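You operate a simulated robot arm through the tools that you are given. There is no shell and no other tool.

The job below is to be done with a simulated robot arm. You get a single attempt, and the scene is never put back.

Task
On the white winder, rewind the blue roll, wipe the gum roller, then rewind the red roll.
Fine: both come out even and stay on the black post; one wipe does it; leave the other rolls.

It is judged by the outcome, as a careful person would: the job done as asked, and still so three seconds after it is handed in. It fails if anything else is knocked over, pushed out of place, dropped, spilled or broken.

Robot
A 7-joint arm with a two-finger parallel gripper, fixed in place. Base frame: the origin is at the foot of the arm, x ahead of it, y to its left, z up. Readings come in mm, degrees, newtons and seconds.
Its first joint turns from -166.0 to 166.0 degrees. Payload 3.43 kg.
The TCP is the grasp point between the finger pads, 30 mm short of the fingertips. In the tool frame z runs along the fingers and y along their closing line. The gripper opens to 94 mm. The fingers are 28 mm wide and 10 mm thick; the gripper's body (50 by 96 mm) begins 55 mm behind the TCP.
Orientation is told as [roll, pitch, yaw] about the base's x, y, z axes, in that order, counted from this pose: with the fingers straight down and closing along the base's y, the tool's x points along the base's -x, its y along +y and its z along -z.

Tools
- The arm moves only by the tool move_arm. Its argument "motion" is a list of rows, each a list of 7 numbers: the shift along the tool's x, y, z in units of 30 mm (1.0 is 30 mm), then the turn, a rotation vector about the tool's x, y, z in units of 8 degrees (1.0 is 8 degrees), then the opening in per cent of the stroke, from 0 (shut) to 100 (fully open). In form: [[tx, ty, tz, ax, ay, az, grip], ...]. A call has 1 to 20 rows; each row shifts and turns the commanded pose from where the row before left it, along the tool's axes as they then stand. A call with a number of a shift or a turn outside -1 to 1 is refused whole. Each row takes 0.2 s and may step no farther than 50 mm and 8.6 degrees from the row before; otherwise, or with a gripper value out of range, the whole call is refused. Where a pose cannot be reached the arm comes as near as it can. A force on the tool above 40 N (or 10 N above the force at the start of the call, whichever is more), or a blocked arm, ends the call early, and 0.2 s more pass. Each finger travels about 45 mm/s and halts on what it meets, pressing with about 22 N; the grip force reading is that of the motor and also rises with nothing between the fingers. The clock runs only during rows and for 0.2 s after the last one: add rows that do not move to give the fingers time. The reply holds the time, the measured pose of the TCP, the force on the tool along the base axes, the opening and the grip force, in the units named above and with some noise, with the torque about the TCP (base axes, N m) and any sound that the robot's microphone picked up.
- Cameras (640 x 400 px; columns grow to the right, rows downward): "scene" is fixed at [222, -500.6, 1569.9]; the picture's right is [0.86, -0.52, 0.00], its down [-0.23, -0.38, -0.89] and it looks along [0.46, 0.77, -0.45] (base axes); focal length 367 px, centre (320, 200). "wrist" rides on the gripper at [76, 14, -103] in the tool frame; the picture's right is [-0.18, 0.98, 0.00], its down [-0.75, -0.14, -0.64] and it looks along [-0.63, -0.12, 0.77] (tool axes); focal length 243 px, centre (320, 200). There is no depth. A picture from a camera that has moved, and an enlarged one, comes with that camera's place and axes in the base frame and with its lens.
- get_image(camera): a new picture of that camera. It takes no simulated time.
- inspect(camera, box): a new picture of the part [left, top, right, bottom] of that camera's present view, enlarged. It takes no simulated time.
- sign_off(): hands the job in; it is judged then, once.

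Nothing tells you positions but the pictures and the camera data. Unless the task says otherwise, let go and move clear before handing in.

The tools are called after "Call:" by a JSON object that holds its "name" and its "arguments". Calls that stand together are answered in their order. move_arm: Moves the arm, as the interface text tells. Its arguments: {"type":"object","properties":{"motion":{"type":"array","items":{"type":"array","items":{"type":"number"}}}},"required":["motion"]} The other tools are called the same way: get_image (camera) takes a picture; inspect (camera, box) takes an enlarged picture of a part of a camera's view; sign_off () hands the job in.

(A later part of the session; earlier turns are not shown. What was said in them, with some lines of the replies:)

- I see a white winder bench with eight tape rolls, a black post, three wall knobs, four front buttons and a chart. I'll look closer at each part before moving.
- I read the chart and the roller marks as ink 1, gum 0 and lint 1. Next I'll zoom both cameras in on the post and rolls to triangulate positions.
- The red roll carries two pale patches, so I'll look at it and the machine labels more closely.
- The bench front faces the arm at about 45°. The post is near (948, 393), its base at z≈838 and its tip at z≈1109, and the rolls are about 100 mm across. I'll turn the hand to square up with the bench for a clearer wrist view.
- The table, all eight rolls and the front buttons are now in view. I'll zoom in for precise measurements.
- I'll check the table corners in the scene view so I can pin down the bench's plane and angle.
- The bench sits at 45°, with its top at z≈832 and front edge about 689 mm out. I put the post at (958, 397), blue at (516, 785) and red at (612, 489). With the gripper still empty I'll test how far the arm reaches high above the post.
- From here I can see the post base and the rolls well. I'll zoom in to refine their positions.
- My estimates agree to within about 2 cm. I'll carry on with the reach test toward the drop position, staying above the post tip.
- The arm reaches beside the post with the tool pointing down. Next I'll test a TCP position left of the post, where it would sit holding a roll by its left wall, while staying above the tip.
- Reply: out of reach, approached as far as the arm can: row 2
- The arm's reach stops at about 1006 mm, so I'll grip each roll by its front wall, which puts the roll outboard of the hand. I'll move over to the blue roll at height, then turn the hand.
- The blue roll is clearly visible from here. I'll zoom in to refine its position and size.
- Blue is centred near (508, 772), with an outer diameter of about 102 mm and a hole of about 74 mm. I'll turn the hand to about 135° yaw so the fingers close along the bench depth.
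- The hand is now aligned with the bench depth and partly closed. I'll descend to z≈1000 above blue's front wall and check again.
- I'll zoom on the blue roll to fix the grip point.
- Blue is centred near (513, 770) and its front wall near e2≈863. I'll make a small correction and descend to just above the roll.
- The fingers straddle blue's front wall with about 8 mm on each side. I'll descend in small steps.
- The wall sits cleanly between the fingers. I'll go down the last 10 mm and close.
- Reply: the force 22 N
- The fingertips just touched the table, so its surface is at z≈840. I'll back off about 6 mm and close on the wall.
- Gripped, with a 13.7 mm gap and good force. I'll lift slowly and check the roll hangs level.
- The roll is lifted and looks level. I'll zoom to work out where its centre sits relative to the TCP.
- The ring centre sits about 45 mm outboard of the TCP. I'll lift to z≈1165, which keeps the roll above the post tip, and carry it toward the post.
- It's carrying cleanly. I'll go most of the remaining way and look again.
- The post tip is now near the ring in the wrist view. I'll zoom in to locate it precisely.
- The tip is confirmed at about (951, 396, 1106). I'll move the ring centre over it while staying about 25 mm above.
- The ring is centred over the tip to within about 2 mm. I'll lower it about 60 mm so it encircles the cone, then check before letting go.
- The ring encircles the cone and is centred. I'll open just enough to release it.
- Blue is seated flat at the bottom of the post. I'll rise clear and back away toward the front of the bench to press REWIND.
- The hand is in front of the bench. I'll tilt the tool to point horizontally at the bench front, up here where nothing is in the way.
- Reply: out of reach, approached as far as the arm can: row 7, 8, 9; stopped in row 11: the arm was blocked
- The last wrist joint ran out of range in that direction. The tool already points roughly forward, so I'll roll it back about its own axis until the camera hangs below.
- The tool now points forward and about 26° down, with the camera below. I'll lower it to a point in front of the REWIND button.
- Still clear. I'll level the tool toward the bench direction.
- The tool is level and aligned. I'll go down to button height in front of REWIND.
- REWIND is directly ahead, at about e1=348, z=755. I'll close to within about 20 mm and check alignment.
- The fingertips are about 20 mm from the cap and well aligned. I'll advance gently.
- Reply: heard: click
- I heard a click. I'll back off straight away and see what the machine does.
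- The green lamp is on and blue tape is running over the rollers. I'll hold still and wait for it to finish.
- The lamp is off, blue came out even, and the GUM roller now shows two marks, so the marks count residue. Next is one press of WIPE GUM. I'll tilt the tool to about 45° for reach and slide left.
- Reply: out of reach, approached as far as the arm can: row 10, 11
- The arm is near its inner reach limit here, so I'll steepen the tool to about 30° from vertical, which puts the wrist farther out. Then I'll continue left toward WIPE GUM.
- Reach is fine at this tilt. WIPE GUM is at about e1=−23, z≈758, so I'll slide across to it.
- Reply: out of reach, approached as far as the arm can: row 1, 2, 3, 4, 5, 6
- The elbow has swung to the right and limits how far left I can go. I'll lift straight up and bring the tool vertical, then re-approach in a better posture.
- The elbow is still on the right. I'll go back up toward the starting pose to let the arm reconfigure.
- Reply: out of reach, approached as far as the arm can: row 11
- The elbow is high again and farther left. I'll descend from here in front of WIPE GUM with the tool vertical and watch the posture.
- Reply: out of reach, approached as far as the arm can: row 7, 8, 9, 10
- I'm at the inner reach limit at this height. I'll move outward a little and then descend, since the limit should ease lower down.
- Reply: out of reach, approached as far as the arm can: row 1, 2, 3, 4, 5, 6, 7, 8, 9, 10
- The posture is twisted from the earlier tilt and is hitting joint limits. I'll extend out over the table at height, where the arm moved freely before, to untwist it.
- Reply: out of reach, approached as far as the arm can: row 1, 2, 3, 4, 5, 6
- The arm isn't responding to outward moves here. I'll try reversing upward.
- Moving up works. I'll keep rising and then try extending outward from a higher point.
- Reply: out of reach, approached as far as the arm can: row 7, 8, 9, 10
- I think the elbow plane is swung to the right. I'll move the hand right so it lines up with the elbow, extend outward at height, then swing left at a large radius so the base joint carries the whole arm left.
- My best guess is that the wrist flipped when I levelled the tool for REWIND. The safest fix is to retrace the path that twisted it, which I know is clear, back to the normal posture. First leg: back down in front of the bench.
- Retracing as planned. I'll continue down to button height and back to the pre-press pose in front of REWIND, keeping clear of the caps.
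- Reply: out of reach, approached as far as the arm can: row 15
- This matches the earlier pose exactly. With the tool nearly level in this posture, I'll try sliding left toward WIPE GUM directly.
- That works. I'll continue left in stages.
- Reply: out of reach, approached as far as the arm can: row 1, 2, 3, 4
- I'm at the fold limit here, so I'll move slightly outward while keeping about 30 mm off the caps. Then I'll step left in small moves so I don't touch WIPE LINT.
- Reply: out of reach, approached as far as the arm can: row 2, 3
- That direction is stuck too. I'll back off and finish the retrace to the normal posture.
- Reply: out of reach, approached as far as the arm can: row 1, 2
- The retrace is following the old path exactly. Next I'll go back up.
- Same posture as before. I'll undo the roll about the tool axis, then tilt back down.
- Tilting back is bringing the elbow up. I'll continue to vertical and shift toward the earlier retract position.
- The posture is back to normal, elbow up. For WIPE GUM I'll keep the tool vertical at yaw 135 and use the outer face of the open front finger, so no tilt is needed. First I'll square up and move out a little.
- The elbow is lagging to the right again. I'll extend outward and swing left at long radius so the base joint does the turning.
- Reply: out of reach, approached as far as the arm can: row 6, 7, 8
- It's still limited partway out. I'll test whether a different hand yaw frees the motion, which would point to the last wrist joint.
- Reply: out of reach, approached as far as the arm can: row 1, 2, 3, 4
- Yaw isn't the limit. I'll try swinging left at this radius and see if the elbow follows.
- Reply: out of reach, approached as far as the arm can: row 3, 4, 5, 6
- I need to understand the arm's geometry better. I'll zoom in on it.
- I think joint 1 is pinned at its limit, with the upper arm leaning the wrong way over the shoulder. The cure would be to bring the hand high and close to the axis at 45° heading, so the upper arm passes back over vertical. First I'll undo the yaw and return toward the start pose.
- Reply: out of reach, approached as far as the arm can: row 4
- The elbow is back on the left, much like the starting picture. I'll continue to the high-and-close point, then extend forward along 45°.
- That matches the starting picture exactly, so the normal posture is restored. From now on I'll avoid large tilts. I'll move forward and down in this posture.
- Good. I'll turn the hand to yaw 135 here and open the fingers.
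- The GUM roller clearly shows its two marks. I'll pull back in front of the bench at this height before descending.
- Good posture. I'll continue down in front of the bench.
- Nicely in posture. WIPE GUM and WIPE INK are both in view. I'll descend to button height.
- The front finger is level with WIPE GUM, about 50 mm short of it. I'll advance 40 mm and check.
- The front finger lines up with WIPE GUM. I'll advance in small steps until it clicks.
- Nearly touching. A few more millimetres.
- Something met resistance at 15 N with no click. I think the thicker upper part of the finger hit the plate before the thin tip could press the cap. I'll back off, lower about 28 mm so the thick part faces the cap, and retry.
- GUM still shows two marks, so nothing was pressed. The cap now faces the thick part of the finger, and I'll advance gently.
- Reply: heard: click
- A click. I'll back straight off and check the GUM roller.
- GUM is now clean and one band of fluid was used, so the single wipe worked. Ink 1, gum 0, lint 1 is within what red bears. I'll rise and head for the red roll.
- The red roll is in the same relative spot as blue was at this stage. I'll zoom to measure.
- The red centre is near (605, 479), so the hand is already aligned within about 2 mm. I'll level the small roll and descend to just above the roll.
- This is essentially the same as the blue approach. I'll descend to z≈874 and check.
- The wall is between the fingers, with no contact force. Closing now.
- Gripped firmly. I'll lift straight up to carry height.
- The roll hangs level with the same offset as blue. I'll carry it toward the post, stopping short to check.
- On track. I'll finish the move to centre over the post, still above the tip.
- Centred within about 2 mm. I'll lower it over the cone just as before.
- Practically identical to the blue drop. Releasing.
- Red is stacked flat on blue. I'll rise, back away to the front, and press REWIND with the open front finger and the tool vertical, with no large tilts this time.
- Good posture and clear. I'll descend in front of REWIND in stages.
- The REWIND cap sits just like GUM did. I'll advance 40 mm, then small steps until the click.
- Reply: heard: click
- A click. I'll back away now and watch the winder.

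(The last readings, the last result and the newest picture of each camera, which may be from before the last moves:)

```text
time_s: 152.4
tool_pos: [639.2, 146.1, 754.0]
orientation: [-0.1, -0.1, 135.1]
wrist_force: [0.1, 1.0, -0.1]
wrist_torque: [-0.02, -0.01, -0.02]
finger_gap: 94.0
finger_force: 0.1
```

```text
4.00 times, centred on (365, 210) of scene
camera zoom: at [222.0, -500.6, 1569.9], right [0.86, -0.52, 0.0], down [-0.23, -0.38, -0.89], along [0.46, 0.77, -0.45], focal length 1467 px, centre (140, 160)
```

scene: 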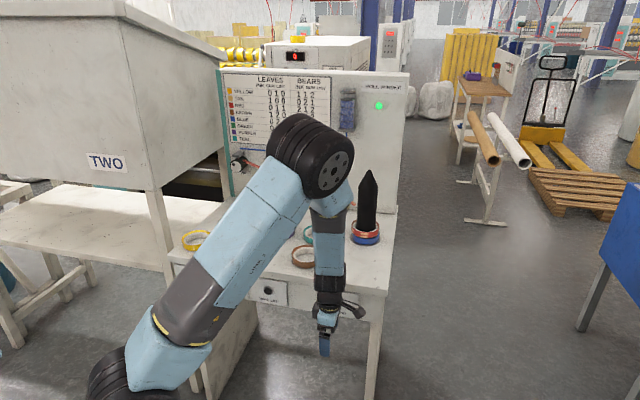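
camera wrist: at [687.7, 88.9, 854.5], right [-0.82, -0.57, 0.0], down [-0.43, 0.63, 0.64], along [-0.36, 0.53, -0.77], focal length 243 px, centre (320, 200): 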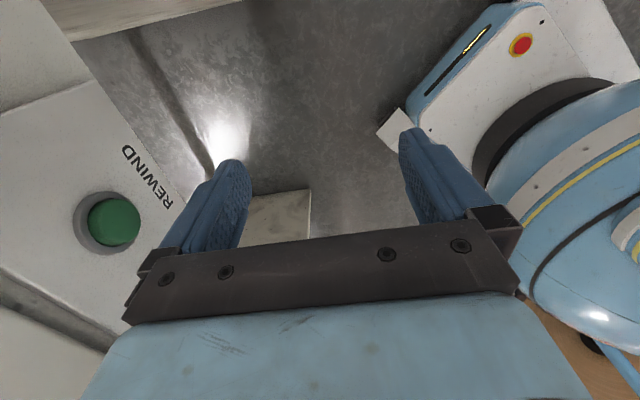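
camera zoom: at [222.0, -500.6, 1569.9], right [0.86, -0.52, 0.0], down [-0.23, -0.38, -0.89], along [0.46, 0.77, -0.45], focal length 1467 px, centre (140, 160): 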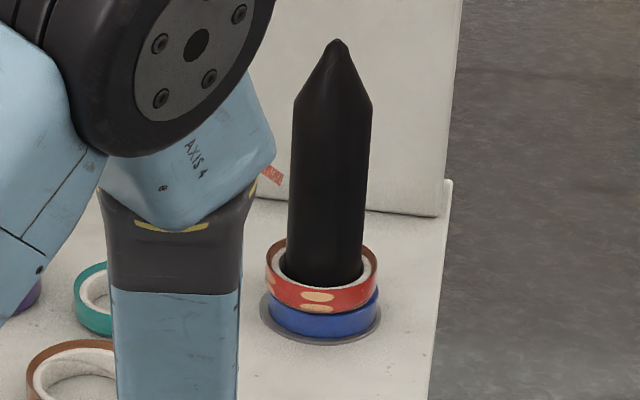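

The lamp is on and red tape is running. I'll hold still until it finishes.

Call:
{"name": "move_arm", "arguments": {"motion": [[0, 0, 0, 0, 0, 0, 100], [0, 0, 0, 0, 0, 0, 100], [0, 0, 0, 0, 0, 0, 100], [0, 0, 0, 0, 0, 0, 100], [0, 0, 0, 0, 0, 0, 100], [0, 0, 0, 0, 0, 0, 100], [0, 0, 0, 0, 0, 0, 100], [0, 0, 0, 0, 0, 0, 100], [0, 0, 0, 0, 0, 0, 100], [0, 0, 0, 0, 0, 0, 100], [0, 0, 0, 0, 0, 0, 100], [0, 0, 0, 0, 0, 0, 100]]}}

Call:
{"name": "get_image", "arguments": {"camera": "scene"}}

Call:
{"name": "inspect", "arguments": {"camera": "scene", "box": [325, 190, 405, 260]}}

```text
time_s: 155.0
tool_pos: [640.5, 146.1, 753.4]
orientation: [0.0, -0.1, 135.1]
wrist_force: [0.4, 0.2, 0.5]
wrist_torque: [0.0, -0.01, 0.03]
finger_gap: 93.9
finger_force: 0.0
```

```text
taken
```

scene: 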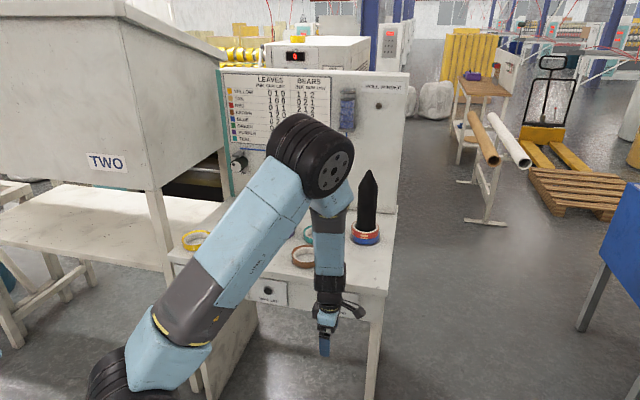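

```text
5.71 times, centred on (365, 225) of scene
camera zoom: at [222.0, -500.6, 1569.9], right [0.86, -0.52, 0.0], down [-0.23, -0.38, -0.89], along [0.46, 0.77, -0.45], focal length 2095 px, centre (63, 57)
```

zoom: 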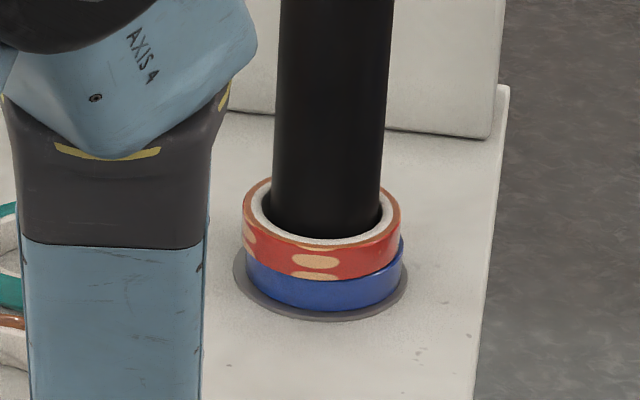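

The lamp is off again. I'll raise the arm clear so I can check the rolls and rollers properly.

Call:
{"name": "move_arm", "arguments": {"motion": [[0, 0, -0.95, 0, 0, 0, 100], [0, 0, -0.95, 0, 0, 0, 100], [0, 0, -0.95, 0, 0, 0, 100], [0, 0, -0.95, 0, 0, 0, 100], [0, 0, -0.95, 0, 0, 0, 100], [0, 0, -0.95, 0, 0, 0, 100], [0, 0, -0.95, 0, 0, 0, 100], [0, 0, -0.95, 0, 0, 0, 100], [0, 0, -0.95, 0, 0, 0, 100], [0, 0, -0.95, 0, 0, 0, 100], [0, 0, -0.95, 0, 0, 0, 100], [0, 0, -0.95, 0, 0, 0, 100], [0, 0, -0.95, 0, 0, 0, 100], [0, 0, -0.95, 0, 0, 0, 100], [0, 0, -0.95, 0, 0, 0, 100], [0, 0, 0, 0, 0, 0, 100]]}}

Call:
{"name": "get_image", "arguments": {"camera": "scene"}}

Call:
{"name": "inspect", "arguments": {"camera": "scene", "box": [330, 200, 400, 255]}}

Call:
{"name": "inspect", "arguments": {"camera": "scene", "box": [220, 140, 320, 190]}}

Call:
{"name": "inspect", "arguments": {"camera": "wrist", "box": [0, 20, 160, 130]}}

```text
time_s: 158.4
tool_pos: [642.0, 144.7, 1183.0]
orientation: [0.0, -0.2, 135.1]
wrist_force: [0.2, -0.2, 0.9]
wrist_torque: [-0.03, 0.02, 0.0]
finger_gap: 93.9
finger_force: 0.2
```

```text
taken
```

scene: 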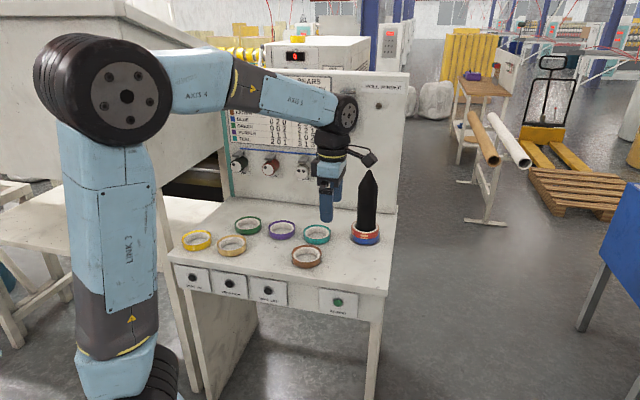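

```text
7.27 times, centred on (365, 228) of scene
camera zoom: at [222.0, -500.6, 1569.9], right [0.86, -0.52, 0.0], down [-0.23, -0.38, -0.89], along [0.46, 0.77, -0.45], focal length 2667 px, centre (-7, 0)
```

zoom: 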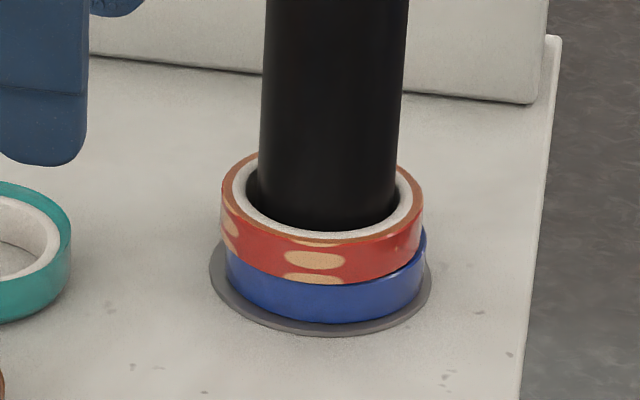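

```text
6.40 times, centred on (270, 165) of scene
camera zoom: at [222.0, -500.6, 1569.9], right [0.86, -0.52, 0.0], down [-0.23, -0.38, -0.89], along [0.46, 0.77, -0.45], focal length 2347 px, centre (640, 424)
```

zoom: 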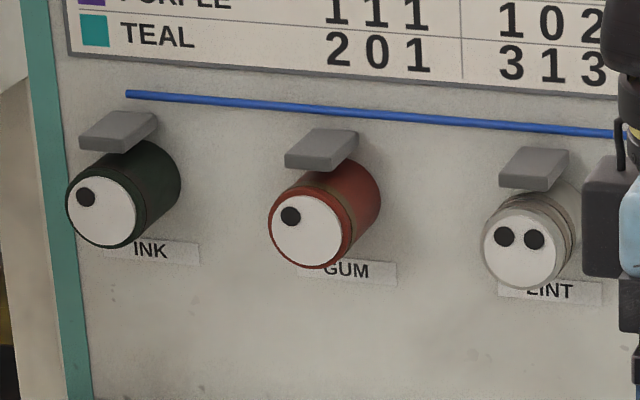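

```text
3.64 times, centred on (80, 75) of wrist
camera zoom: at [684.4, 83.3, 1284.5], right [-0.82, -0.57, 0.0], down [-0.43, 0.63, 0.64], along [-0.36, 0.53, -0.77], focal length 882 px, centre (1193, 654)
```

zoom: 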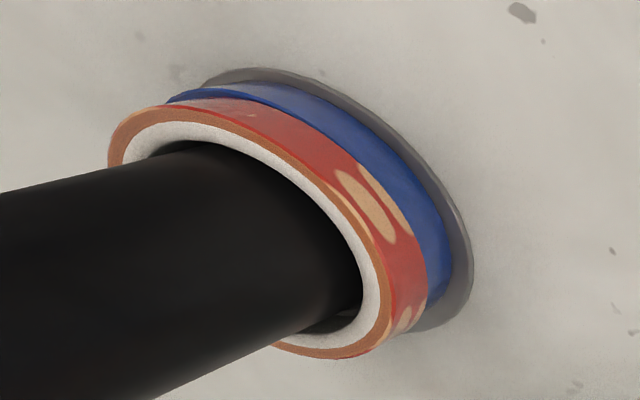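

The rollers read ink 1, gum 1, lint 2, exactly what the chart gives after red. Both rolls look even, and red's oval print was there from the start. A last check of the rest of the bench before handing in.

Call:
{"name": "inspect", "arguments": {"camera": "scene", "box": [170, 200, 400, 325]}}

Call:
{"name": "inspect", "arguments": {"camera": "scene", "box": [260, 30, 420, 130]}}

Call:
{"name": "get_image", "arguments": {"camera": "wrist"}}

```text
2.78 times, centred on (285, 262) of scene
camera zoom: at [222.0, -500.6, 1569.9], right [0.86, -0.52, 0.0], down [-0.23, -0.38, -0.89], along [0.46, 0.77, -0.45], focal length 1020 px, centre (417, 26)
```

zoom: 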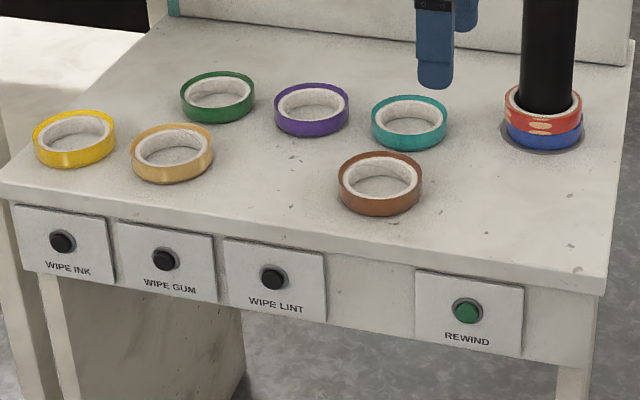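

```text
4.00 times, centred on (340, 80) of scene
camera zoom: at [222.0, -500.6, 1569.9], right [0.86, -0.52, 0.0], down [-0.23, -0.38, -0.89], along [0.46, 0.77, -0.45], focal length 1467 px, centre (240, 680)
```

zoom: 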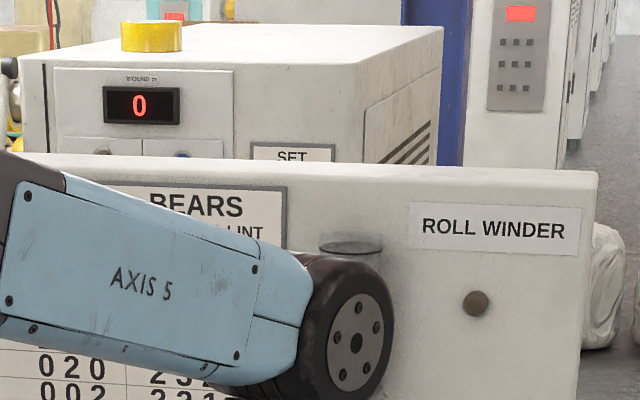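

```text
taken
camera wrist: at [684.4, 83.3, 1284.5], right [-0.82, -0.57, 0.0], down [-0.43, 0.63, 0.64], along [-0.36, 0.53, -0.77], focal length 243 px, centre (320, 200)
```

wrist: 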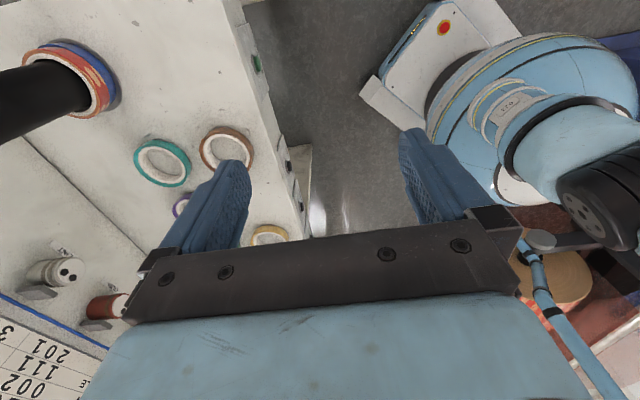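

Blue and red are both on the black post, the winder lamp is off, the other six rolls are where they started, and the arm is clear. I'm handing the job in.

Call:
{"name": "sign_off", "arguments": {}}

```text
The job is handed in.
```

I rewound the blue roll, wiped the gum roller once, then rewound the red roll, and handed the job in. Both rolls are on the black post, red on top of blue, and as far as I can see both came out even. The judge's result hasn't come back.

- **Rollers:** after the blue roll the gum roller carried two marks, and one press of WIPE GUM cleared it. After the red roll the marks were ink 1, gum 1 and lint 2, which is what the chart predicts.
- **Red roll's look:** it still shows the pale oval patches it had at the start. I took them as its printed pattern, not a winding fault.
- **Other rolls:** the other six are where they started.
- **Button presses:** my first push at WIPE GUM met 15 N with no click and changed nothing. I think the finger touched the button's plate. The second push clicked.
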